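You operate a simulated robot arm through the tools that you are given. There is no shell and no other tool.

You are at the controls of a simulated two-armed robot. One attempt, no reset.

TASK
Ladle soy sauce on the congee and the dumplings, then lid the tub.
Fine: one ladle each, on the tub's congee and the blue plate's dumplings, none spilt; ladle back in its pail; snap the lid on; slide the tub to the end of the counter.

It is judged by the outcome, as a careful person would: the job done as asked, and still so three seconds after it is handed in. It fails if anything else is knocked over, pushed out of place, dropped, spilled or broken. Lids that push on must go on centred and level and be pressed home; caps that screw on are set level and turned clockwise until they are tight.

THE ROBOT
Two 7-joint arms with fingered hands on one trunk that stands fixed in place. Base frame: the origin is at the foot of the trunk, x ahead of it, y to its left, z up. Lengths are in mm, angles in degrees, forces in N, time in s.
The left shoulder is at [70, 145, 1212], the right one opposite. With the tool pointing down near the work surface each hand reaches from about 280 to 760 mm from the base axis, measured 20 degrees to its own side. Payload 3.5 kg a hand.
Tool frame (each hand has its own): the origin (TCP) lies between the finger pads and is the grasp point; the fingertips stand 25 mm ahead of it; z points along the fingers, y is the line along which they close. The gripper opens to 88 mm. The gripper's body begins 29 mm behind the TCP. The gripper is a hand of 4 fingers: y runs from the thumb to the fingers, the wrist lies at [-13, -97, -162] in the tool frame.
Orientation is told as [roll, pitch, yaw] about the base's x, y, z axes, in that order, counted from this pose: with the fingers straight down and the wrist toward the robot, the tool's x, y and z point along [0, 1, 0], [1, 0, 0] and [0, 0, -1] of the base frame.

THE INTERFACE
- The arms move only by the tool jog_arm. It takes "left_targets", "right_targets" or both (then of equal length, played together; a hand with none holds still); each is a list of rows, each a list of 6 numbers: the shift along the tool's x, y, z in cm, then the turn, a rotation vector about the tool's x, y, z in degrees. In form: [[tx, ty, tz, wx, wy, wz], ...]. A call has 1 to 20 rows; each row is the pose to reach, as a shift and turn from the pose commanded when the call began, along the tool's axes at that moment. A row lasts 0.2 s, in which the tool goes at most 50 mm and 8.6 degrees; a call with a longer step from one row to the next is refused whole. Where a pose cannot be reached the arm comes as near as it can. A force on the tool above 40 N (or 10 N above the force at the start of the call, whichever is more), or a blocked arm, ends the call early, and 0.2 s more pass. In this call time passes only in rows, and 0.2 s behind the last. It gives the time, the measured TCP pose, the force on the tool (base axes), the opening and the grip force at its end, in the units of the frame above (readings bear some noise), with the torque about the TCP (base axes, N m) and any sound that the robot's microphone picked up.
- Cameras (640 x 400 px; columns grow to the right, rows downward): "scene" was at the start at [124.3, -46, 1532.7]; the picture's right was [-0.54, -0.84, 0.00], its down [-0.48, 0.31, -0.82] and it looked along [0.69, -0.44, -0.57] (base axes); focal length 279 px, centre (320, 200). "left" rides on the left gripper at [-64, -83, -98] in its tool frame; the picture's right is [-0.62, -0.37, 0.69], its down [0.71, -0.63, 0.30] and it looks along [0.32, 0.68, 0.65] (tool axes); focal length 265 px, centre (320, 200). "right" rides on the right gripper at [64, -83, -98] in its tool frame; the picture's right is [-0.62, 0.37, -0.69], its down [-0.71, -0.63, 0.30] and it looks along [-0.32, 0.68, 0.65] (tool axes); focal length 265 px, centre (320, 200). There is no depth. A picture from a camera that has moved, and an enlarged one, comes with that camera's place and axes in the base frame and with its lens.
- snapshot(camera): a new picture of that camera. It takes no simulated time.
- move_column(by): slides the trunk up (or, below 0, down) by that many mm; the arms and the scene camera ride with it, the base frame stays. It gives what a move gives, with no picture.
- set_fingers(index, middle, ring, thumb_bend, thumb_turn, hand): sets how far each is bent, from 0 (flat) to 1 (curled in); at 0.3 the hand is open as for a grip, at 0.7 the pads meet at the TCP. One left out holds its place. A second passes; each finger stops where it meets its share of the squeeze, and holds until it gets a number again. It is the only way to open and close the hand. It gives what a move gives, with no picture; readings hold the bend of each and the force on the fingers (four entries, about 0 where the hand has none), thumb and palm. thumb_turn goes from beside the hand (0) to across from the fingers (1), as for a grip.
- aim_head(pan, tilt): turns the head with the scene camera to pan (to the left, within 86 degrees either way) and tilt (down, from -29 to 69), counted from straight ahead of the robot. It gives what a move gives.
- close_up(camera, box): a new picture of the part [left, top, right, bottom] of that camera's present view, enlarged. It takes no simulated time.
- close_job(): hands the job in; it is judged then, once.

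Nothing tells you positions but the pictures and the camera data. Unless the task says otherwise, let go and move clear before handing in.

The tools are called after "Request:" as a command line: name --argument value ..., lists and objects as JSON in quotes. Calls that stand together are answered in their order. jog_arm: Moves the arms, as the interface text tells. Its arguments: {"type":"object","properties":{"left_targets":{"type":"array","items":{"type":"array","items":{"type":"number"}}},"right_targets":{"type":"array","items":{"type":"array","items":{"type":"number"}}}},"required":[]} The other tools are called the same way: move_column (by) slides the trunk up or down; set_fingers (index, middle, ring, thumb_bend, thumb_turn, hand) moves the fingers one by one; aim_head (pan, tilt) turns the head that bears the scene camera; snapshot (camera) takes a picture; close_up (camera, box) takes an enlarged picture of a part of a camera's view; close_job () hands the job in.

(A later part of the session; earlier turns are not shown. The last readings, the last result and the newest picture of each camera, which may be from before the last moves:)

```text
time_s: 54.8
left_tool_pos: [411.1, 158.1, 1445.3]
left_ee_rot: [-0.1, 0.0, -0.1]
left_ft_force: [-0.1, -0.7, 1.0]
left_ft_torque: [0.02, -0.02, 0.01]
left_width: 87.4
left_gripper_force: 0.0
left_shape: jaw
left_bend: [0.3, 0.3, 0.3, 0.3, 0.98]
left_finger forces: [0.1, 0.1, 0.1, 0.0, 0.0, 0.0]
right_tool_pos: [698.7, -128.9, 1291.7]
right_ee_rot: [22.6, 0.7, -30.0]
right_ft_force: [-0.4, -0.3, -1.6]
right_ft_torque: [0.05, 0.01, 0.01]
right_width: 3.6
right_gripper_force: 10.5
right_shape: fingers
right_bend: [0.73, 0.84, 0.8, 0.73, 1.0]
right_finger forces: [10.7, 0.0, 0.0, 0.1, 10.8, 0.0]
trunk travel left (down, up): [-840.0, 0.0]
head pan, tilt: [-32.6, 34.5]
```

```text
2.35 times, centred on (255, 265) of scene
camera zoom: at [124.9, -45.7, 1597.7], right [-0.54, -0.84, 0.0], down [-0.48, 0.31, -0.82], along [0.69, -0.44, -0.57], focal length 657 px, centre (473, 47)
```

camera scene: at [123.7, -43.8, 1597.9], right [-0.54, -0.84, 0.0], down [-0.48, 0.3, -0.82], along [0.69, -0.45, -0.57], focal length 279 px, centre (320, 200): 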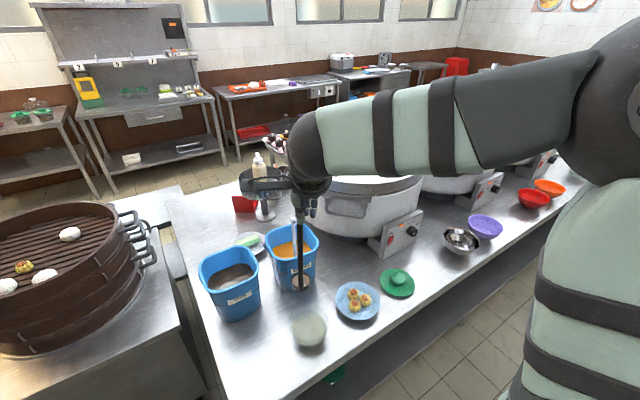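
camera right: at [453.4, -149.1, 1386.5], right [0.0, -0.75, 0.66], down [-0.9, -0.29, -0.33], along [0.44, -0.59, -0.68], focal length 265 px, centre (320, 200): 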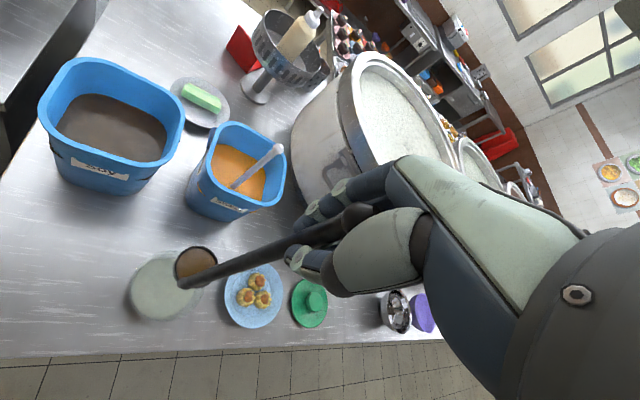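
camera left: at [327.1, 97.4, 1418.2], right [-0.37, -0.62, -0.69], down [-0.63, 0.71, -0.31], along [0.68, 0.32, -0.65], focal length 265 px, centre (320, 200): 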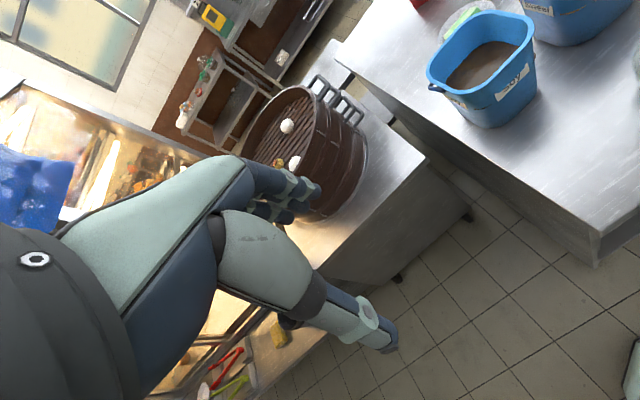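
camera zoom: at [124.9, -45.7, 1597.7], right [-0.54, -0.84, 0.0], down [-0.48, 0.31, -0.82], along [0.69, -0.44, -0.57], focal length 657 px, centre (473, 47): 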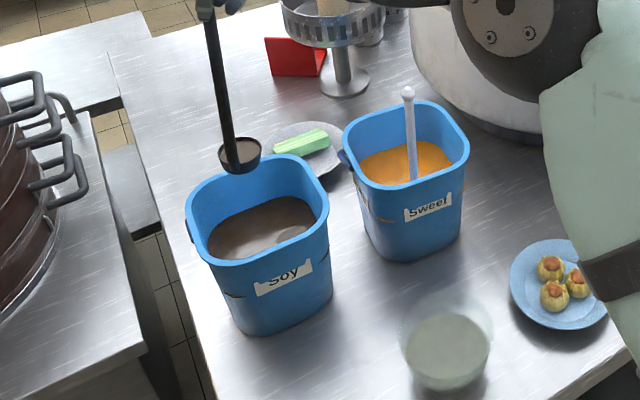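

The ladle hangs upright over the middle of the soy pail. I'll lower it back in, first with the trunk, then gently with the arm.

Request:
move_column --by -155

Request:
close_up --camera "right" --box '[60, 100, 440, 350]'

Request:
close_up --camera "scene" --box '[170, 140, 340, 310]'

```text
time_s: 56.6
left_tool_pos: [409.7, 158.7, 1289.4]
left_ee_rot: [-0.1, 0.1, -0.1]
left_ft_force: [0.1, 0.6, 0.8]
left_ft_torque: [-0.01, 0.03, -0.01]
left_width: 87.7
left_gripper_force: 0.0
left_shape: jaw
left_bend: [0.3, 0.3, 0.3, 0.3, 0.98]
left_finger forces: [0.1, 0.0, 0.0, 0.0, 0.1, 0.1]
right_tool_pos: [698.9, -128.5, 1137.4]
right_ee_rot: [22.6, 0.7, -30.1]
right_ft_force: [-0.2, -0.1, -0.7]
right_ft_torque: [0.01, 0.03, 0.02]
right_width: 3.5
right_gripper_force: 10.2
right_shape: fingers
right_bend: [0.73, 0.84, 0.8, 0.73, 1.0]
right_finger forces: [10.7, 0.1, 0.0, 0.0, 10.9, 0.1]
trunk travel left (down, up): [-685.0, 155.0]
head pan, tilt: [-32.6, 34.5]
```

```text
1.60 times, centred on (250, 225) of right
camera zoom: at [638.5, -67.9, 1254.2], right [-0.1, -0.91, 0.4], down [-0.82, -0.15, -0.55], along [0.56, -0.38, -0.74], focal length 425 px, centre (432, 160)
```

zoom: 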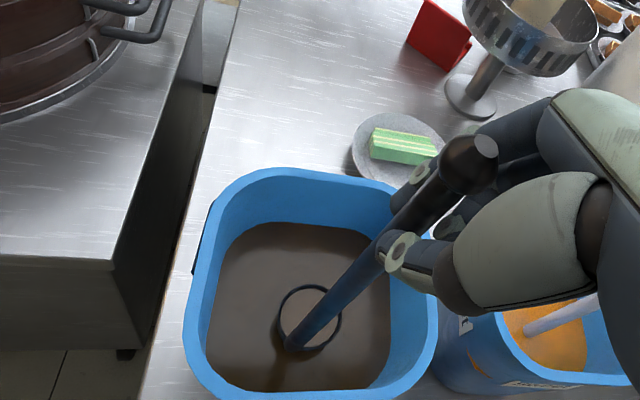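

```text
2.35 times, centred on (255, 225) of scene
camera zoom: at [124.5, -45.9, 1442.8], right [-0.54, -0.84, 0.0], down [-0.48, 0.31, -0.82], along [0.69, -0.44, -0.57], focal length 657 px, centre (473, 141)
```

zoom: 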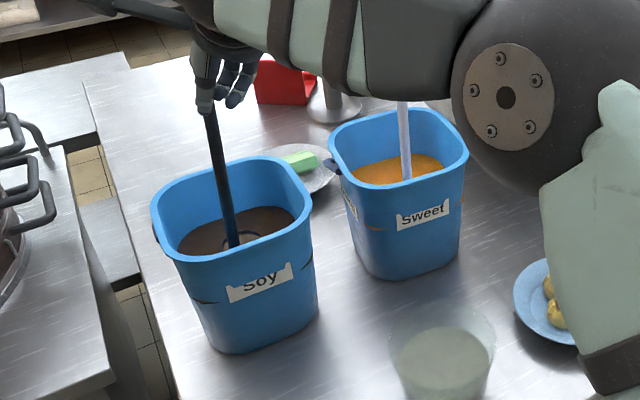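

The cup is back inside the pail just above the sauce. I'll lower it gently to near the bottom.

Request:
jog_arm --right_targets '[[-0.5, 0, 1.2, 0, 0, 0], [-1.15, 0, 2.77, 0, 0, 0], [-1.92, 0, 4.6, 0, 0, 0], [-2.69, 0, 6.46, 0, 0, 0], [-3.3, 0, 7.9, 0, 0, 0], [-3.65, 0, 8.77, 0, 0, 0]]'

Request:
close_up --camera "right" --box '[60, 100, 440, 350]'

Request:
close_up --camera "scene" --box '[170, 140, 300, 290]'

```text
time_s: 58.0
left_tool_pos: [408.5, 161.1, 1291.1]
left_ee_rot: [-0.1, -0.1, -0.1]
left_ft_force: [-0.3, -0.3, 0.2]
left_ft_torque: [0.01, -0.01, -0.02]
left_width: 87.1
left_gripper_force: 0.0
left_shape: jaw
left_bend: [0.3, 0.3, 0.3, 0.3, 0.98]
left_finger forces: [0.0, 0.0, 0.1, 0.1, 0.0, 0.0]
right_tool_pos: [695.7, -127.8, 1045.1]
right_ee_rot: [22.9, 0.4, -30.1]
right_ft_force: [-0.8, 0.5, 4.5]
right_ft_torque: [0.03, -0.01, 0.01]
right_width: 3.2
right_gripper_force: 11.9
right_shape: fingers
right_bend: [0.73, 0.84, 0.8, 0.73, 1.0]
right_finger forces: [11.6, 0.0, 0.1, 0.0, 12.4, 0.0]
trunk travel left (down, up): [-685.0, 155.0]
head pan, tilt: [-32.6, 34.5]
```

```text
1.60 times, centred on (250, 225) of right
camera zoom: at [635.1, -67.1, 1161.5], right [-0.1, -0.91, 0.4], down [-0.82, -0.15, -0.55], along [0.56, -0.38, -0.73], focal length 425 px, centre (432, 160)
```

zoom: 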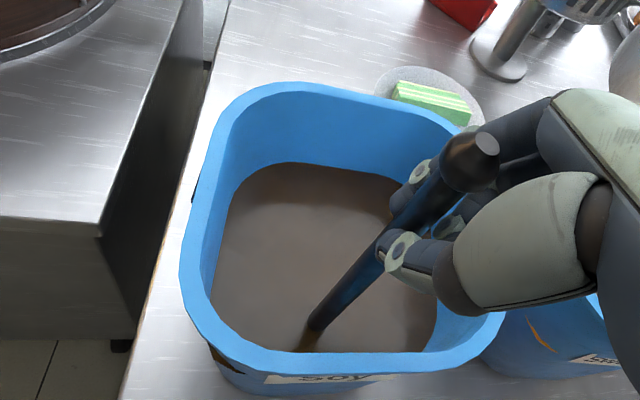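

```text
2.67 times, centred on (235, 215) of scene
camera zoom: at [122.5, -45.3, 1443.1], right [-0.54, -0.84, 0.0], down [-0.48, 0.3, -0.83], along [0.69, -0.44, -0.56], focal length 745 px, centre (547, 160)
```

zoom: 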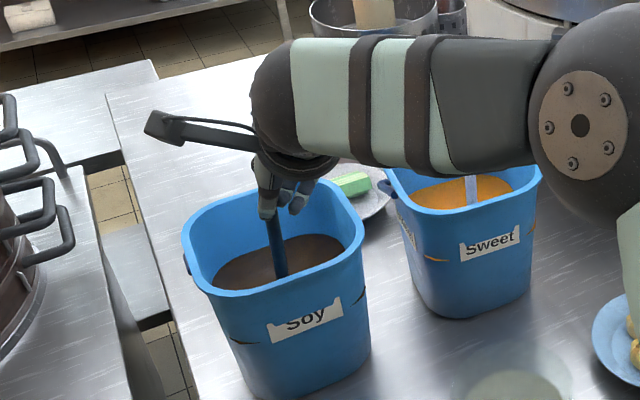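

The ladle is resting on the pail bottom (4.5 N contact). I'll release it: thumb and index first, then the other fingers.

Request:
set_fingers --hand "right" --index 0.3 --thumb_bend 0.3

Request:
set_fingers --hand "right" --middle 0.3 --ring 0.3

Request:
close_up --camera "right" --box '[60, 100, 440, 350]'

Request:
close_up --camera "scene" --box '[170, 140, 300, 290]'

```text
time_s: 59.0
left_tool_pos: [411.3, 159.5, 1289.9]
left_ee_rot: [-0.1, -0.1, -0.2]
left_ft_force: [0.4, 1.5, -0.6]
left_ft_torque: [0.01, 0.0, -0.04]
left_width: 87.8
left_gripper_force: 0.0
left_shape: jaw
left_bend: [0.3, 0.3, 0.3, 0.3, 0.98]
left_finger forces: [0.0, 0.0, 0.0, 0.1, 0.0, 0.1]
right_tool_pos: [697.5, -127.8, 1041.9]
right_ee_rot: [22.6, 0.7, -30.0]
right_ft_force: [0.5, -0.7, -0.1]
right_ft_torque: [-0.02, -0.03, 0.0]
right_width: 84.4
right_gripper_force: 0.0
right_shape: fingers
right_bend: [0.3, 0.85, 0.8, 0.3, 0.98]
right_finger forces: [0.1, 0.0, 0.0, 0.1, 0.0, 0.0]
trunk travel left (down, up): [-685.0, 155.0]
head pan, tilt: [-32.6, 34.5]
```

```text
time_s: 60.0
left_tool_pos: [410.9, 159.8, 1289.3]
left_ee_rot: [-0.2, 0.0, -0.2]
left_ft_force: [0.4, 0.8, 0.5]
left_ft_torque: [-0.01, 0.01, 0.0]
left_width: 87.7
left_gripper_force: 0.0
left_shape: jaw
left_bend: [0.3, 0.3, 0.3, 0.3, 0.98]
left_finger forces: [0.0, 0.0, 0.0, 0.0, 0.0, 0.0]
right_tool_pos: [697.5, -128.9, 1041.5]
right_ee_rot: [22.6, 0.7, -30.1]
right_ft_force: [-0.1, 0.8, 0.9]
right_ft_torque: [-0.03, 0.01, -0.01]
right_width: 84.7
right_gripper_force: 0.0
right_shape: fingers
right_bend: [0.3, 0.3, 0.3, 0.3, 0.98]
right_finger forces: [0.0, 0.1, 0.0, 0.0, 0.1, 0.0]
trunk travel left (down, up): [-685.0, 155.0]
head pan, tilt: [-32.6, 34.5]
```

```text
1.60 times, centred on (250, 225) of right
camera zoom: at [636.4, -67.5, 1159.4], right [-0.1, -0.91, 0.4], down [-0.82, -0.15, -0.55], along [0.56, -0.38, -0.74], focal length 425 px, centre (432, 160)
```

zoom: 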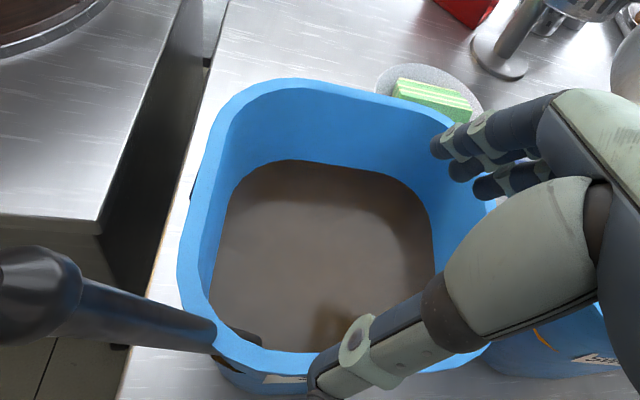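

```text
2.67 times, centred on (235, 215) of scene
camera zoom: at [124.4, -45.8, 1442.7], right [-0.54, -0.84, 0.0], down [-0.48, 0.31, -0.82], along [0.69, -0.44, -0.57], focal length 745 px, centre (547, 160)
```

zoom: 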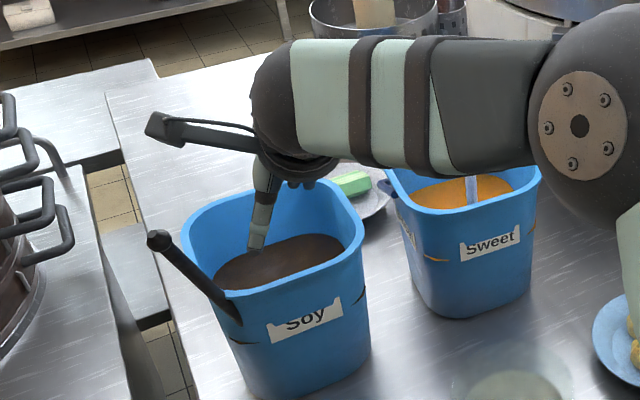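

The ladle tipped over when released and is now leaning at the pail's near-left corner. I need to see exactly how it lies before doing anything.

Request:
close_up --camera "scene" --box '[180, 200, 250, 290]'

Request:
close_up --camera "right" --box '[50, 230, 250, 350]'

Request:
snapshot --camera "left"

```text
4.44 times, centred on (215, 245) of scene
camera zoom: at [124.4, -45.8, 1442.7], right [-0.54, -0.84, 0.0], down [-0.48, 0.31, -0.82], along [0.69, -0.44, -0.57], focal length 1242 px, centre (787, 0)
```

zoom: 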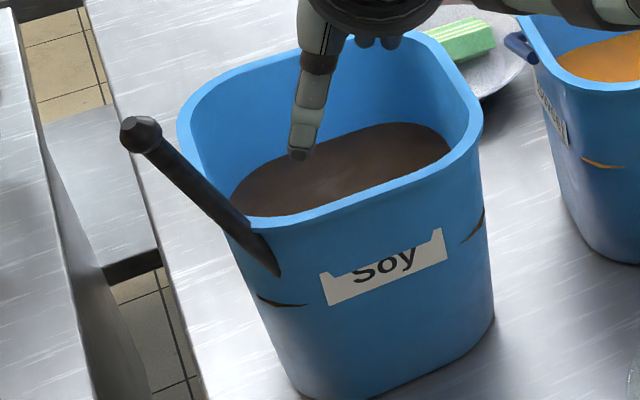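

```text
3.20 times, centred on (150, 290) of right
camera zoom: at [636.4, -67.5, 1159.4], right [-0.1, -0.91, 0.4], down [-0.82, -0.15, -0.55], along [0.56, -0.38, -0.74], focal length 849 px, centre (864, -88)
```

zoom: 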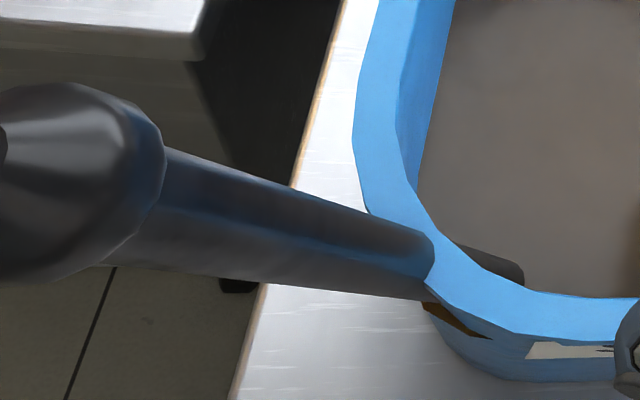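

```text
taken
camera left: at [327.1, 97.6, 1388.2], right [-0.37, -0.62, -0.69], down [-0.63, 0.71, -0.31], along [0.68, 0.32, -0.65], focal length 265 px, centre (320, 200)
```

left: 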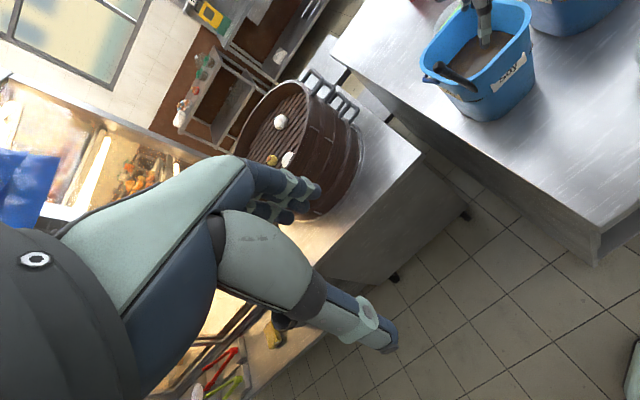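

The ladle is still in the pail, leaning about 18 degrees against the left side of the rim with its knob at about (667, -32, 1057). I'll raise the hand and turn it back to the sideways orientation above the knob.

Request:
jog_arm --right_targets '[[1.15, 0, -2.77, 0, 0, 0], [2.3, 0, -5.54, 0, 4, 0], [3.44, -0.96, -5.82, 0, 11.63, 0], [4.57, -1.93, -6.09, 0, 19.26, 0], [5.71, -2.89, -6.37, 0, 26.89, 0], [6.85, -3.86, -6.65, 0, 34.52, 0], [7.98, -4.82, -6.93, 0, 42.15, 0], [9.12, -5.79, -7.2, 0, 49.78, 0], [10.26, -6.75, -7.48, 0, 57.4, 0]]'

Request:
snapshot --camera "right"

Request:
close_up --camera "scene" --box '[150, 110, 300, 290]'

```text
time_s: 62.0
left_tool_pos: [410.5, 160.5, 1289.6]
left_ee_rot: [-0.1, 0.0, -0.1]
left_ft_force: [0.2, 0.1, 0.2]
left_ft_torque: [0.0, 0.02, -0.01]
left_width: 87.5
left_gripper_force: 0.0
left_shape: jaw
left_bend: [0.3, 0.3, 0.3, 0.3, 0.98]
left_finger forces: [0.0, 0.1, 0.1, 0.0, 0.0, 0.1]
right_tool_pos: [672.6, -39.0, 1151.6]
right_ee_rot: [80.1, 0.7, -30.0]
right_ft_force: [1.3, -0.3, 0.4]
right_ft_torque: [0.04, 0.01, -0.02]
right_width: 84.4
right_gripper_force: 0.1
right_shape: fingers
right_bend: [0.3, 0.3, 0.3, 0.3, 0.98]
right_finger forces: [0.0, 0.1, 0.1, 0.0, 0.1, 0.1]
trunk travel left (down, up): [-685.0, 155.0]
head pan, tilt: [-32.6, 34.5]
```

```text
taken
camera right: at [557.9, -70.4, 1232.8], right [-0.08, -0.86, -0.5], down [-0.47, 0.47, -0.75], along [0.88, 0.17, -0.44], focal length 265 px, centre (320, 200)
```

right: 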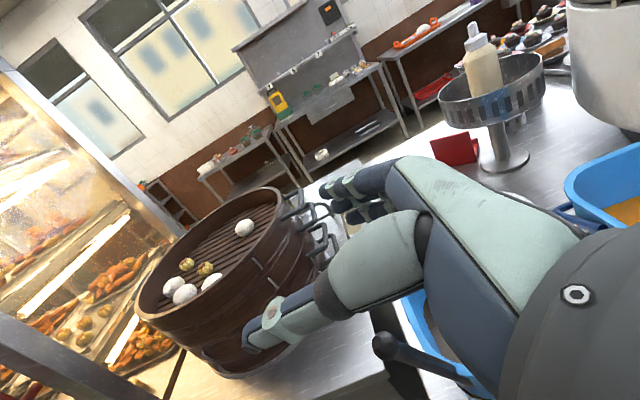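

```text
2.22 times, centred on (225, 200) of scene
camera zoom: at [124.8, -45.8, 1442.7], right [-0.54, -0.84, 0.0], down [-0.48, 0.31, -0.82], along [0.69, -0.44, -0.57], focal length 621 px, centre (531, 200)
```

zoom: 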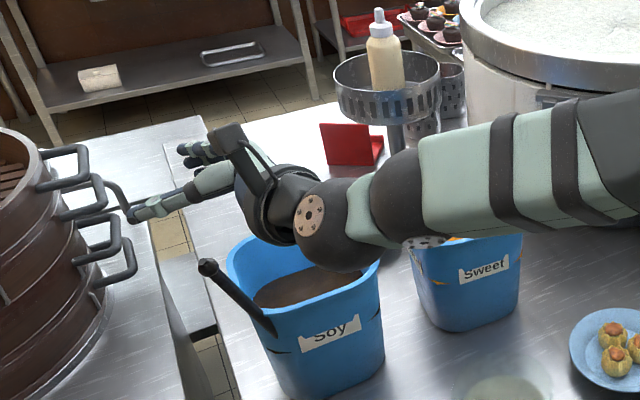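

The knob is between thumb and fingers below the hand. I'll descend around it.

Request:
jog_arm --right_targets '[[-2.0, -0.2, 0.4, 0, 0, 0], [-4.0, -0.42, 0.8, 0, 0, 0], [-6.0, -0.42, 1.2, 0, 0, 0], [-8.0, -0.42, 1.58, 0, 0, 0], [-9.6, -0.42, 1.9, 0, 0, 0], [-10.69, -0.42, 2.11, 0, 0, 0]]'

Request:
snapshot --camera "right"

Request:
close_up --camera "scene" --box '[150, 150, 270, 290]'

```text
time_s: 63.4
left_tool_pos: [409.9, 160.2, 1289.9]
left_ee_rot: [-0.1, 0.0, -0.1]
left_ft_force: [-0.4, -0.6, -0.5]
left_ft_torque: [0.05, 0.01, -0.01]
left_width: 87.5
left_gripper_force: 0.0
left_shape: jaw
left_bend: [0.3, 0.3, 0.3, 0.3, 0.98]
left_finger forces: [0.0, 0.0, 0.0, 0.0, 0.0, 0.0]
right_tool_pos: [670.1, -33.5, 1042.5]
right_ee_rot: [80.0, 0.6, -29.9]
right_ft_force: [-0.1, -0.6, 0.0]
right_ft_torque: [0.0, -0.01, 0.01]
right_width: 84.0
right_gripper_force: 0.0
right_shape: fingers
right_bend: [0.3, 0.3, 0.3, 0.3, 0.98]
right_finger forces: [0.0, 0.0, 0.0, 0.0, 0.0, 0.1]
trunk travel left (down, up): [-685.0, 155.0]
head pan, tilt: [-32.6, 34.5]
```

```text
taken
camera right: at [555.4, -65.4, 1124.7], right [-0.08, -0.87, -0.49], down [-0.46, 0.47, -0.75], along [0.88, 0.17, -0.44], focal length 265 px, centre (320, 200)
```

right: 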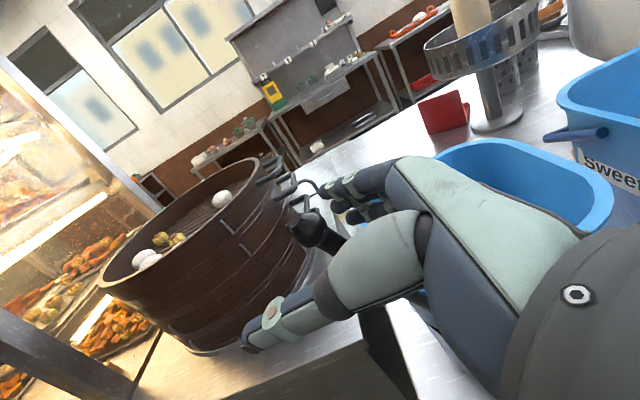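

```text
2.86 times, centred on (210, 220) of scene
camera zoom: at [124.6, -45.9, 1442.7], right [-0.54, -0.84, 0.0], down [-0.48, 0.31, -0.82], along [0.69, -0.44, -0.57], focal length 798 px, centre (634, 143)
```

zoom: 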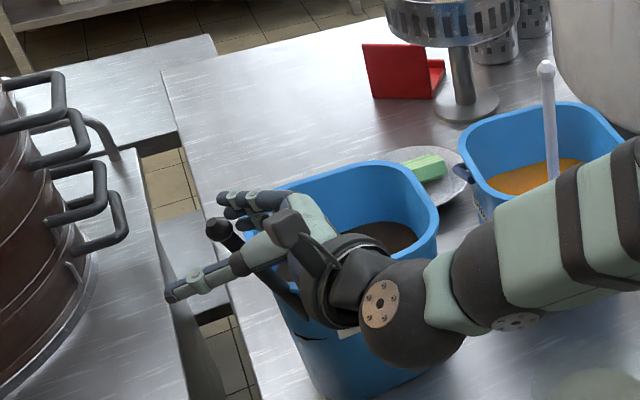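

The handle is centred between thumb and fingers. I'll close in small steps, watching whether the pads pinch it or draw it into the palm.

Request:
set_fingers --hand "right" --index 0.6 --middle 0.6 --ring 0.6 --thumb_bend 0.6

Request:
close_up --camera "right" --box '[220, 140, 440, 360]'

Request:
set_fingers --hand "right" --index 0.65 --middle 0.65 --ring 0.65 --thumb_bend 0.65

Request:
close_up --camera "right" --box '[220, 140, 440, 360]'

```text
time_s: 64.4
left_tool_pos: [410.4, 159.5, 1291.0]
left_ee_rot: [-0.1, 0.0, -0.1]
left_ft_force: [0.8, -0.6, -0.4]
left_ft_torque: [0.02, 0.0, 0.04]
left_width: 87.6
left_gripper_force: 0.1
left_shape: jaw
left_bend: [0.3, 0.3, 0.3, 0.3, 0.98]
left_finger forces: [0.0, 0.1, 0.2, 0.1, 0.0, 0.0]
right_tool_pos: [670.4, -33.2, 1042.5]
right_ee_rot: [79.8, 0.7, -30.0]
right_ft_force: [0.3, 0.7, 0.2]
right_ft_torque: [0.01, -0.03, 0.01]
right_width: 20.2
right_gripper_force: 0.0
right_shape: fingers
right_bend: [0.6, 0.6, 0.6, 0.6, 1.0]
right_finger forces: [0.0, 0.0, 0.0, 0.0, 0.0, 0.0]
trunk travel left (down, up): [-685.0, 155.0]
head pan, tilt: [-32.6, 34.5]
```

```text
1.82 times, centred on (330, 250) of right
camera zoom: at [555.1, -65.2, 1124.8], right [-0.08, -0.87, -0.49], down [-0.47, 0.47, -0.75], along [0.88, 0.17, -0.44], focal length 483 px, centre (302, 109)
```

zoom: 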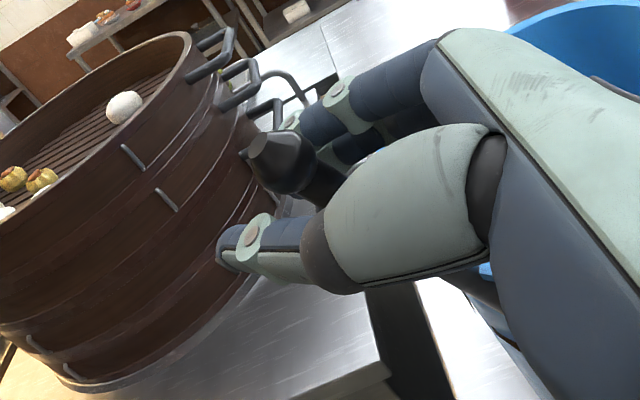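

```text
time_s: 65.4
left_tool_pos: [411.2, 159.3, 1289.9]
left_ee_rot: [-0.1, -0.1, -0.1]
left_ft_force: [0.0, 0.6, -0.1]
left_ft_torque: [0.01, -0.01, 0.01]
left_width: 87.7
left_gripper_force: 0.1
left_shape: jaw
left_bend: [0.3, 0.3, 0.3, 0.3, 0.98]
left_finger forces: [0.0, 0.0, 0.0, 0.0, 0.0, 0.0]
right_tool_pos: [670.6, -33.1, 1042.6]
right_ee_rot: [80.0, 0.7, -30.0]
right_ft_force: [0.6, -0.2, 0.1]
right_ft_torque: [0.0, -0.03, 0.02]
right_width: 9.3
right_gripper_force: 0.0
right_shape: fingers
right_bend: [0.65, 0.65, 0.65, 0.65, 1.0]
right_finger forces: [0.0, 0.0, 0.1, 0.0, 0.0, 0.0]
trunk travel left (down, up): [-685.0, 155.0]
head pan, tilt: [-32.6, 34.5]
```

```text
1.82 times, centred on (330, 250) of right
camera zoom: at [555.1, -65.3, 1124.8], right [-0.08, -0.87, -0.49], down [-0.47, 0.47, -0.75], along [0.88, 0.17, -0.44], focal length 483 px, centre (302, 109)
```

zoom: 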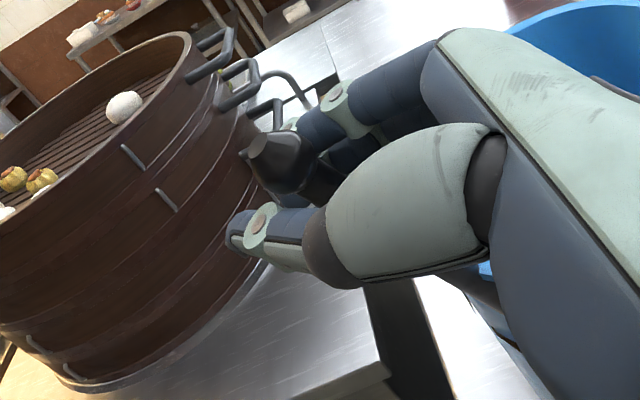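

Request:
set_fingers --hand "right" --index 0.7 --middle 0.7 --ring 0.7 --thumb_bend 0.68

Request:
close_up --camera "right" --box '[220, 140, 440, 360]'

Request:
close_up --camera "scene" --box '[170, 180, 250, 270]'

```text
time_s: 66.4
left_tool_pos: [409.4, 160.8, 1289.7]
left_ee_rot: [-0.1, 0.0, 0.0]
left_ft_force: [-1.1, 0.9, -0.7]
left_ft_torque: [0.0, -0.03, 0.0]
left_width: 87.4
left_gripper_force: 0.0
left_shape: jaw
left_bend: [0.3, 0.3, 0.3, 0.3, 0.98]
left_finger forces: [0.0, 0.0, 0.0, 0.0, 0.1, 0.1]
right_tool_pos: [670.4, -31.9, 1042.1]
right_ee_rot: [80.1, 0.7, -30.0]
right_ft_force: [0.4, 0.0, 0.1]
right_ft_torque: [0.02, -0.01, 0.03]
right_width: 1.0
right_gripper_force: 0.6
right_shape: fingers
right_bend: [0.7, 0.7, 0.69, 0.68, 1.0]
right_finger forces: [0.0, 0.0, 0.4, 0.1, 0.1, 0.0]
trunk travel left (down, up): [-685.0, 155.0]
head pan, tilt: [-32.6, 34.5]
```

```text
1.82 times, centred on (330, 250) of right
camera zoom: at [555.2, -65.3, 1124.7], right [-0.08, -0.87, -0.49], down [-0.47, 0.47, -0.75], along [0.88, 0.17, -0.44], focal length 483 px, centre (302, 109)
```

zoom: 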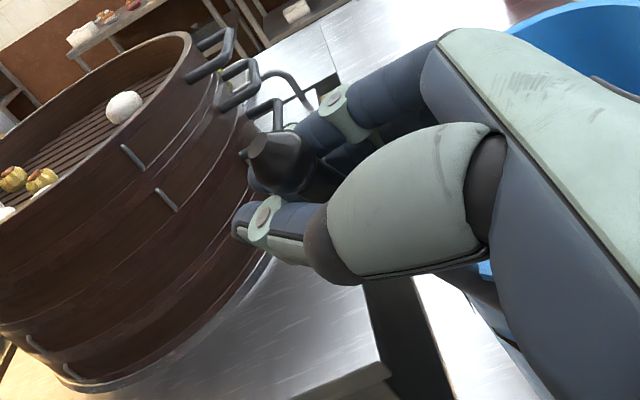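

```text
4.44 times, centred on (210, 225) of scene
camera zoom: at [124.5, -45.9, 1442.7], right [-0.54, -0.84, 0.0], down [-0.48, 0.31, -0.82], along [0.69, -0.44, -0.57], focal length 1242 px, centre (809, 89)
```

zoom: 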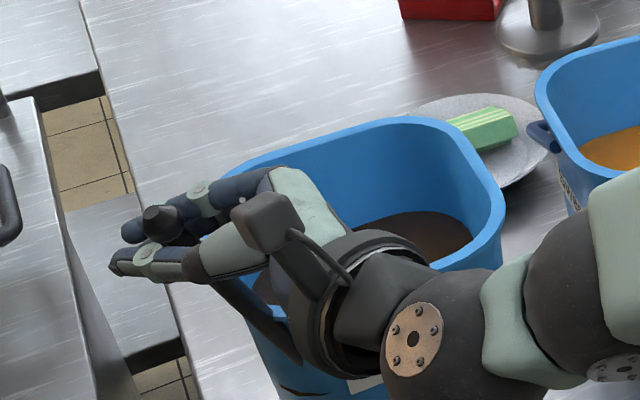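

Request:
set_fingers --hand "right" --index 0.74 --middle 0.74 --ring 0.74 --thumb_bend 0.72

Request:
close_up --camera "right" --box '[220, 140, 440, 360]'

Request:
close_up --camera "scene" --box '[170, 180, 250, 270]'

```text
time_s: 67.4
left_tool_pos: [410.6, 158.9, 1289.9]
left_ee_rot: [-0.1, 0.1, -0.2]
left_ft_force: [-0.3, 0.4, -0.9]
left_ft_torque: [-0.01, 0.03, 0.0]
left_width: 87.7
left_gripper_force: 0.0
left_shape: jaw
left_bend: [0.3, 0.3, 0.3, 0.3, 0.98]
left_finger forces: [0.1, 0.0, 0.0, 0.1, 0.0, 0.0]
right_tool_pos: [669.2, -32.2, 1042.1]
right_ee_rot: [80.0, 0.7, -30.0]
right_ft_force: [0.3, -0.9, 0.0]
right_ft_torque: [0.02, -0.01, -0.04]
right_width: 0.0
right_gripper_force: 0.0
right_shape: fingers
right_bend: [0.73, 0.74, 0.74, 0.7, 1.0]
right_finger forces: [0.0, 0.0, 0.3, 0.0, 0.3, 0.1]
trunk travel left (down, up): [-685.0, 155.0]
head pan, tilt: [-32.6, 34.5]
```

```text
1.82 times, centred on (330, 250) of right
camera zoom: at [555.1, -65.2, 1124.7], right [-0.08, -0.87, -0.49], down [-0.47, 0.47, -0.75], along [0.88, 0.17, -0.44], focal length 483 px, centre (302, 109)
```

zoom: 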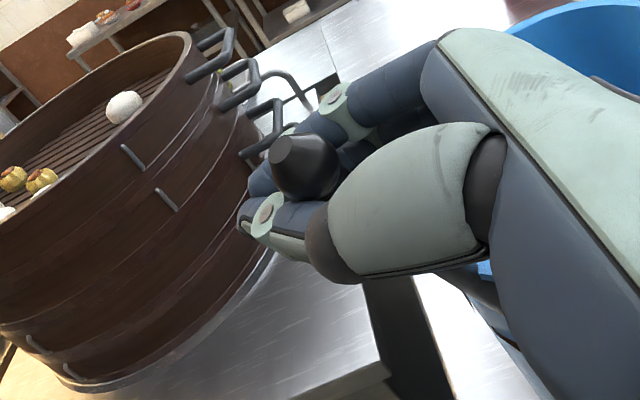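

```text
4.44 times, centred on (210, 225) of scene
camera zoom: at [124.4, -45.8, 1442.7], right [-0.54, -0.84, 0.0], down [-0.48, 0.31, -0.82], along [0.69, -0.44, -0.57], focal length 1242 px, centre (809, 89)
```

zoom: 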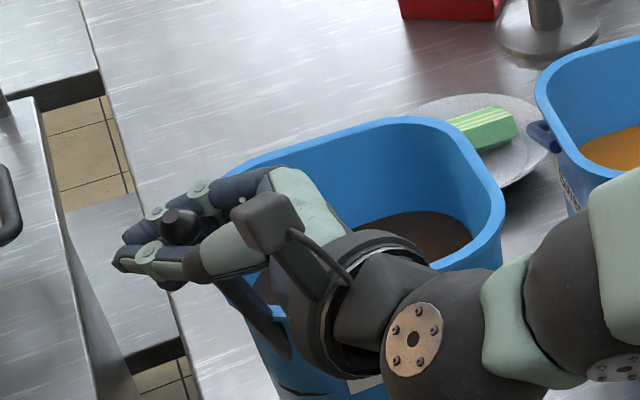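

The pads draw the handle inward rather than pinching it, so a full fist against the palm is the right hold. First I'll use the closed ring of fingers to bring the handle upright over the pail's centre.

Request:
jog_arm --right_targets '[[-0.1, 1.0, -0.6, 0, 0, 0], [-0.24, 2.2, -1.35, 0, 0, 0], [-0.38, 3.5, -2.15, 0, 0, 0], [-0.52, 4.8, -2.95, 0, 0, 0], [-0.64, 5.9, -3.63, 0, 0, 0], [-0.71, 6.52, -4.03, 0, 0, 0]]'

Request:
close_up --camera "right" --box '[220, 140, 440, 360]'

Request:
close_up --camera "scene" --box '[170, 160, 270, 280]'

```text
time_s: 68.8
left_tool_pos: [412.2, 159.1, 1289.4]
left_ee_rot: [-0.1, 0.0, -0.2]
left_ft_force: [-0.9, 1.1, 0.2]
left_ft_torque: [0.0, 0.01, 0.0]
left_width: 87.7
left_gripper_force: 0.1
left_shape: jaw
left_bend: [0.3, 0.3, 0.3, 0.3, 0.98]
left_finger forces: [0.0, 0.1, 0.0, 0.0, 0.1, 0.0]
right_tool_pos: [705.7, -100.0, 1040.3]
right_ee_rot: [80.0, 0.6, -30.1]
right_ft_force: [-0.5, -0.5, -0.6]
right_ft_torque: [0.01, -0.03, -0.03]
right_width: 0.1
right_gripper_force: 0.0
right_shape: fingers
right_bend: [0.73, 0.74, 0.74, 0.7, 1.0]
right_finger forces: [0.1, 0.0, 0.0, 0.0, 0.0, 0.0]
trunk travel left (down, up): [-685.0, 155.0]
head pan, tilt: [-32.6, 34.5]
```

```text
1.82 times, centred on (330, 250) of right
camera zoom: at [591.0, -132.9, 1123.7], right [-0.08, -0.87, -0.49], down [-0.47, 0.47, -0.75], along [0.88, 0.17, -0.44], focal length 483 px, centre (302, 109)
```

zoom: 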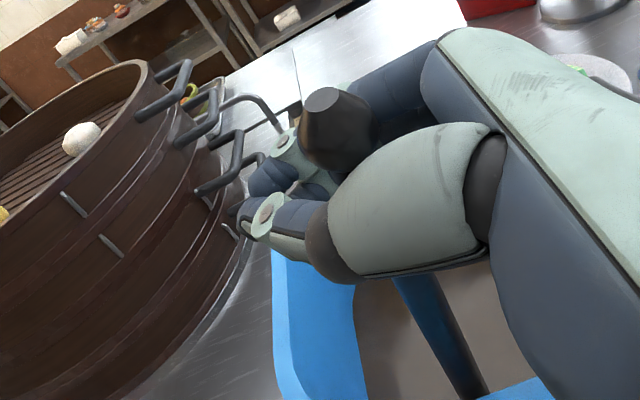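

```text
3.33 times, centred on (220, 220) of scene
camera zoom: at [124.5, -46.0, 1442.7], right [-0.54, -0.84, 0.0], down [-0.48, 0.31, -0.82], along [0.69, -0.44, -0.57], focal length 931 px, centre (653, 133)
```

zoom: 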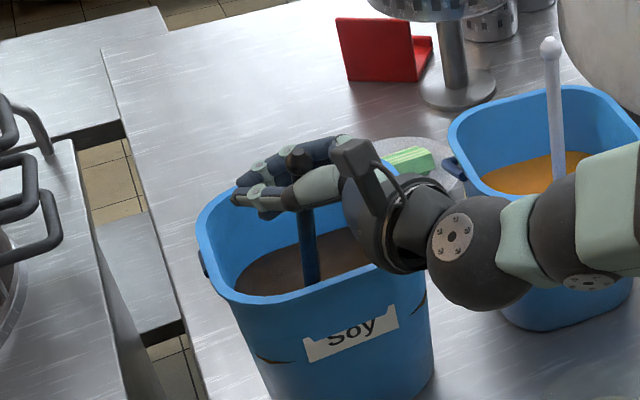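

The handle is upright inside the closed hand and near the palm. Now the fist: open the thumb a bit, curl the fingers fully, then close the thumb over them.

Request:
set_fingers --hand "right" --index 0.85 --middle 0.85 --ring 0.85 --thumb_bend 0.45

Request:
set_fingers --hand "right" --index 1.0 --middle 1.0 --ring 1.0

Request:
close_up --camera "right" --box '[220, 140, 440, 360]'

Request:
close_up --camera "scene" --box '[170, 160, 270, 280]'

```text
time_s: 69.8
left_tool_pos: [409.4, 160.5, 1289.8]
left_ee_rot: [-0.1, 0.1, -0.2]
left_ft_force: [0.5, -0.2, -0.1]
left_ft_torque: [0.0, -0.02, -0.01]
left_width: 87.5
left_gripper_force: 0.1
left_shape: jaw
left_bend: [0.3, 0.3, 0.3, 0.3, 0.98]
left_finger forces: [0.0, 0.0, 0.0, 0.1, 0.1, 0.1]
right_tool_pos: [704.0, -100.2, 1042.4]
right_ee_rot: [80.1, 0.6, -30.0]
right_ft_force: [0.0, 0.2, -0.4]
right_ft_torque: [0.02, 0.02, 0.0]
right_width: 18.7
right_gripper_force: 0.1
right_shape: fingers
right_bend: [0.85, 0.85, 0.85, 0.45, 0.99]
right_finger forces: [0.0, 0.0, 0.0, 0.0, 0.0, 0.0]
trunk travel left (down, up): [-685.0, 155.0]
head pan, tilt: [-32.6, 34.5]
```

```text
time_s: 70.8
left_tool_pos: [409.1, 159.9, 1290.1]
left_ee_rot: [-0.1, 0.0, -0.1]
left_ft_force: [0.5, 0.2, 0.2]
left_ft_torque: [-0.01, 0.01, 0.01]
left_width: 87.7
left_gripper_force: 0.0
left_shape: jaw
left_bend: [0.3, 0.3, 0.3, 0.3, 0.98]
left_finger forces: [0.1, 0.0, 0.0, 0.0, 0.0, 0.0]
right_tool_pos: [706.1, -99.6, 1041.9]
right_ee_rot: [80.0, 0.7, -29.9]
right_ft_force: [-0.5, 0.2, -0.5]
right_ft_torque: [0.03, 0.01, -0.04]
right_width: 45.8
right_gripper_force: 0.6
right_shape: fingers
right_bend: [1.0, 1.0, 1.0, 0.45, 0.99]
right_finger forces: [0.0, 0.5, 0.4, 0.0, 0.1, 0.6]
trunk travel left (down, up): [-685.0, 155.0]
head pan, tilt: [-32.6, 34.5]
```

```text
1.82 times, centred on (330, 250) of right
camera zoom: at [590.8, -132.5, 1123.7], right [-0.08, -0.87, -0.49], down [-0.47, 0.47, -0.75], along [0.88, 0.17, -0.44], focal length 483 px, centre (302, 109)
```

zoom: 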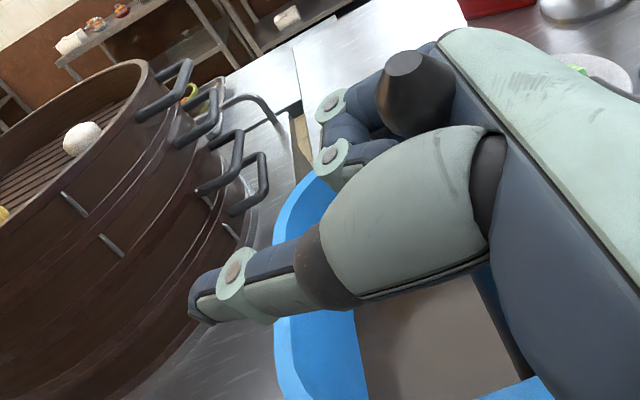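

```text
3.33 times, centred on (220, 220) of scene
camera zoom: at [124.4, -45.9, 1442.7], right [-0.54, -0.84, 0.0], down [-0.48, 0.31, -0.82], along [0.69, -0.44, -0.57], focal length 931 px, centre (653, 133)
```

zoom: 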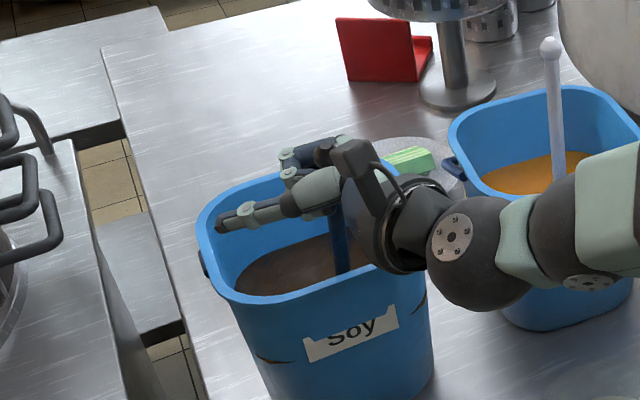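

The fingers hold the handle against the palm (middle, ring and palm all in contact). I'll close the thumb over as a lock and lift the cup just clear of the sauce, still inside the pail, to test this grip.

Request:
set_fingers --hand "right" --thumb_bend 1.0

Request:
move_column --by 110

Request:
close_up --camera "right" --box '[220, 140, 440, 360]'

Request:
close_up --camera "scene" --box '[170, 160, 300, 320]'

```text
time_s: 71.8
left_tool_pos: [409.7, 159.4, 1290.0]
left_ee_rot: [-0.1, 0.0, -0.1]
left_ft_force: [-0.3, 0.1, 0.3]
left_ft_torque: [-0.03, -0.02, 0.04]
left_width: 88.0
left_gripper_force: 0.1
left_shape: jaw
left_bend: [0.3, 0.3, 0.3, 0.3, 0.98]
left_finger forces: [0.1, 0.0, 0.0, 0.0, 0.1, 0.0]
right_tool_pos: [705.9, -100.3, 1041.6]
right_ee_rot: [80.0, 0.7, -30.0]
right_ft_force: [-0.3, 0.6, -0.8]
right_ft_torque: [0.01, 0.02, 0.02]
right_width: 25.2
right_gripper_force: 0.6
right_shape: fingers
right_bend: [1.0, 1.0, 1.0, 0.92, 1.0]
right_finger forces: [0.0, 0.3, 0.1, 0.0, 0.0, 1.2]
trunk travel left (down, up): [-685.0, 155.0]
head pan, tilt: [-32.6, 34.5]
```

```text
time_s: 73.2
left_tool_pos: [410.7, 159.6, 1399.1]
left_ee_rot: [-0.2, 0.0, -0.1]
left_ft_force: [0.0, 0.0, 0.2]
left_ft_torque: [-0.01, 0.03, -0.02]
left_width: 87.5
left_gripper_force: 0.0
left_shape: jaw
left_bend: [0.3, 0.3, 0.3, 0.3, 0.98]
left_finger forces: [0.0, 0.1, 0.0, 0.0, 0.0, 0.0]
right_tool_pos: [706.1, -100.2, 1151.1]
right_ee_rot: [80.0, 0.7, -30.0]
right_ft_force: [-0.3, -0.2, -1.4]
right_ft_torque: [0.08, -0.02, 0.01]
right_width: 24.7
right_gripper_force: 1.3
right_shape: fingers
right_bend: [1.0, 1.0, 1.0, 0.92, 1.0]
right_finger forces: [0.0, 0.1, 0.3, 0.0, 0.0, 0.9]
trunk travel left (down, up): [-795.0, 45.0]
head pan, tilt: [-32.6, 34.5]
```

```text
1.82 times, centred on (330, 250) of right
camera zoom: at [591.2, -132.5, 1233.4], right [-0.08, -0.87, -0.49], down [-0.47, 0.47, -0.75], along [0.88, 0.17, -0.44], focal length 483 px, centre (302, 109)
```

zoom: 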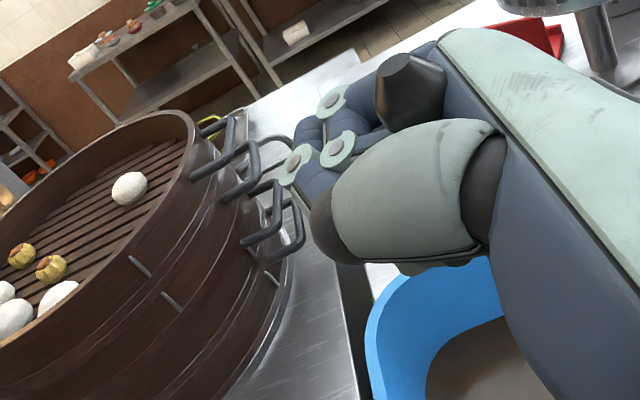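

```text
2.50 times, centred on (235, 240) of scene
camera zoom: at [124.9, -45.9, 1552.7], right [-0.54, -0.84, 0.0], down [-0.48, 0.31, -0.82], along [0.69, -0.44, -0.57], focal length 698 px, centre (532, 100)
```

zoom: 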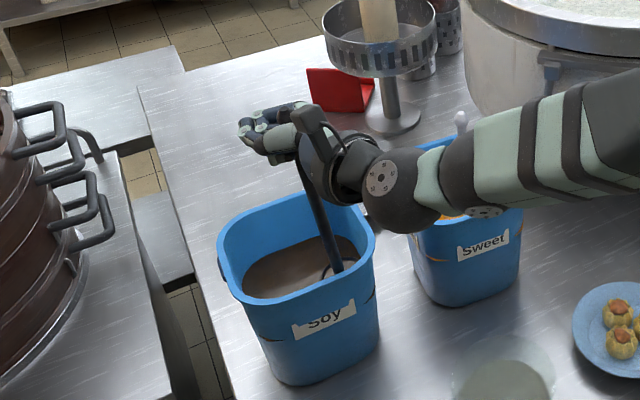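

The fist lifts the ladle well and it follows the hand's axis closely. I'll test a small tilt with the cup still inside the pail to confirm it rotates with the hand.

Request:
jog_arm --right_targets '[[-0.05, 0, 1.15, 0, -3, 0], [-0.15, 0, 2.28, 0, -6, 0], [-0.27, 0, 3.4, 0, -9, 0], [-0.4, 0, 4.54, 0, -12, 0], [-0.4, 0, 4.54, 0, -12, 0]]'

Request:
close_up --camera "right" --box '[220, 140, 440, 360]'

Request:
close_up --camera "scene" --box '[170, 160, 300, 320]'

```text
time_s: 74.4
left_tool_pos: [411.9, 158.8, 1400.4]
left_ee_rot: [-0.1, 0.1, -0.1]
left_ft_force: [-0.4, 0.2, -1.1]
left_ft_torque: [-0.01, -0.02, 0.01]
left_width: 87.5
left_gripper_force: 0.0
left_shape: jaw
left_bend: [0.3, 0.3, 0.3, 0.3, 0.98]
left_finger forces: [0.1, 0.1, 0.0, 0.1, 0.0, 0.0]
right_tool_pos: [726.2, -63.1, 1139.1]
right_ee_rot: [68.1, 0.7, -29.9]
right_ft_force: [-0.1, -0.3, -0.1]
right_ft_torque: [0.12, -0.02, 0.0]
right_width: 24.8
right_gripper_force: 1.0
right_shape: fingers
right_bend: [1.0, 1.0, 1.0, 0.92, 1.0]
right_finger forces: [0.1, 0.0, 0.5, 0.0, 0.0, 1.8]
trunk travel left (down, up): [-795.0, 45.0]
head pan, tilt: [-32.6, 34.5]
```

```text
1.82 times, centred on (330, 250) of right
camera zoom: at [621.5, -78.3, 1237.7], right [-0.12, -0.94, -0.32], down [-0.55, 0.33, -0.77], along [0.83, 0.08, -0.55], focal length 483 px, centre (302, 109)
```

zoom: 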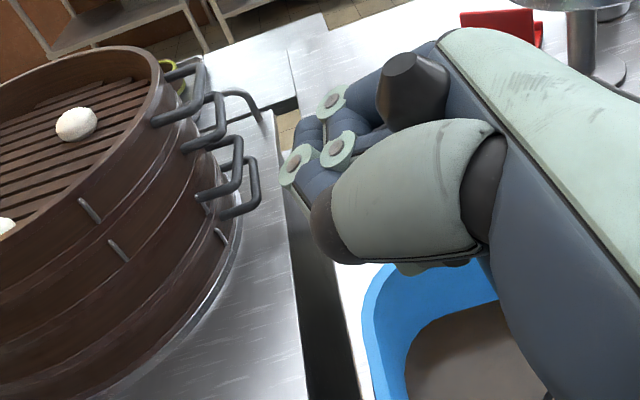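

```text
2.50 times, centred on (235, 240) of scene
camera zoom: at [124.7, -46.0, 1552.7], right [-0.54, -0.84, 0.0], down [-0.48, 0.31, -0.82], along [0.69, -0.44, -0.57], focal length 698 px, centre (532, 100)
```

zoom: 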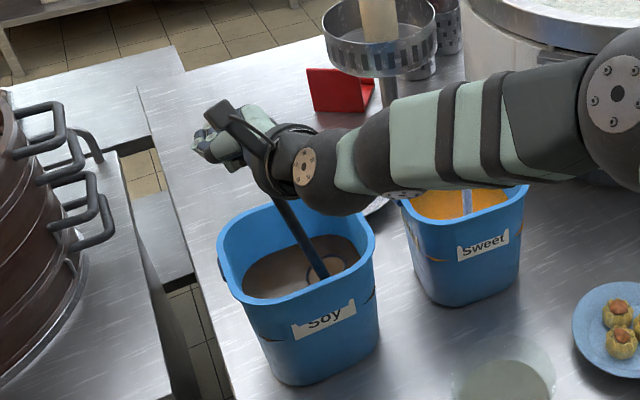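

The ladle now tilts rigidly with the hand, so this grip works for pouring. I'll bring it upright again over the pail's centre and dip it for a full scoop.

Request:
jog_arm --right_targets '[[0.04, 0.18, -0.65, 0, 3, 0], [0.09, 0.35, -1.3, 0, 6, 0], [0.13, 0.53, -1.95, 0, 9, 0], [0.17, 0.71, -2.6, 0, 12, 0], [0.22, 0.88, -3.24, 0, 15, 0], [0.26, 1.06, -3.89, 0, 18, 0]]'

Request:
move_column --by -75

Request:
close_up --camera "right" --box '[220, 140, 440, 360]'

Request:
close_up --camera "scene" --box '[170, 150, 300, 300]'

```text
time_s: 75.8
left_tool_pos: [410.6, 159.2, 1399.9]
left_ee_rot: [0.0, 0.0, -0.1]
left_ft_force: [-0.1, -1.5, 0.1]
left_ft_torque: [0.0, 0.01, -0.03]
left_width: 87.5
left_gripper_force: 0.0
left_shape: jaw
left_bend: [0.3, 0.3, 0.3, 0.3, 0.98]
left_finger forces: [0.1, 0.0, 0.0, 0.0, 0.0, 0.0]
right_tool_pos: [719.6, -97.8, 1155.2]
right_ee_rot: [85.9, 0.8, -30.0]
right_ft_force: [0.8, 0.1, -0.6]
right_ft_torque: [0.04, 0.02, 0.03]
right_width: 24.9
right_gripper_force: 0.4
right_shape: fingers
right_bend: [1.0, 1.0, 1.0, 0.92, 1.0]
right_finger forces: [0.0, 0.0, 0.1, 0.1, 0.0, 0.7]
trunk travel left (down, up): [-795.0, 45.0]
head pan, tilt: [-32.6, 34.5]
```

```text
time_s: 77.0
left_tool_pos: [410.5, 159.9, 1325.9]
left_ee_rot: [0.0, 0.1, -0.1]
left_ft_force: [0.2, 0.4, 0.0]
left_ft_torque: [0.01, -0.04, -0.03]
left_width: 87.7
left_gripper_force: 0.0
left_shape: jaw
left_bend: [0.3, 0.3, 0.3, 0.3, 0.98]
left_finger forces: [0.1, 0.0, 0.0, 0.1, 0.0, 0.1]
right_tool_pos: [719.0, -97.1, 1081.6]
right_ee_rot: [86.0, 0.7, -30.0]
right_ft_force: [-0.4, -0.9, -0.8]
right_ft_torque: [0.07, -0.05, -0.01]
right_width: 24.9
right_gripper_force: 0.1
right_shape: fingers
right_bend: [1.0, 1.0, 1.0, 0.92, 1.0]
right_finger forces: [0.0, 0.0, 0.1, 0.0, 0.0, 0.8]
trunk travel left (down, up): [-720.0, 120.0]
head pan, tilt: [-32.6, 34.5]
```

```text
1.82 times, centred on (330, 250) of right
camera zoom: at [601.0, -136.8, 1154.0], right [-0.05, -0.82, -0.57], down [-0.43, 0.54, -0.73], along [0.9, 0.21, -0.38], focal length 483 px, centre (302, 109)
```

zoom: 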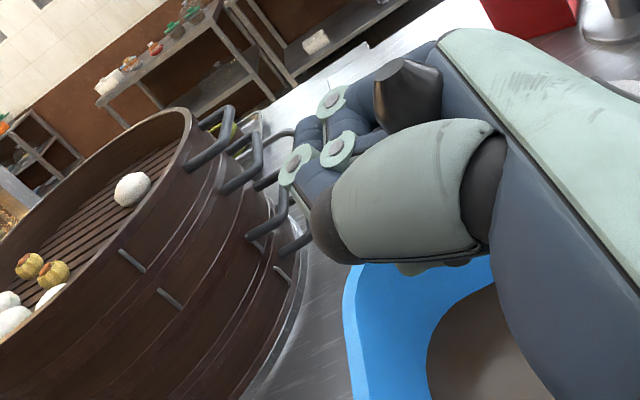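

```text
2.67 times, centred on (235, 225) of scene
camera zoom: at [124.5, -46.0, 1477.7], right [-0.54, -0.84, 0.0], down [-0.48, 0.31, -0.82], along [0.69, -0.44, -0.57], focal length 745 px, centre (547, 133)
```

zoom: 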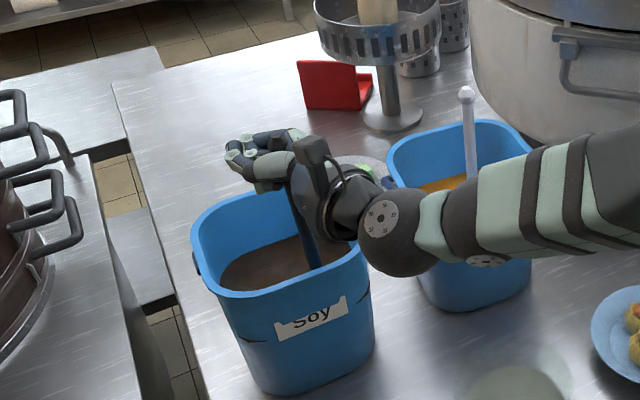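

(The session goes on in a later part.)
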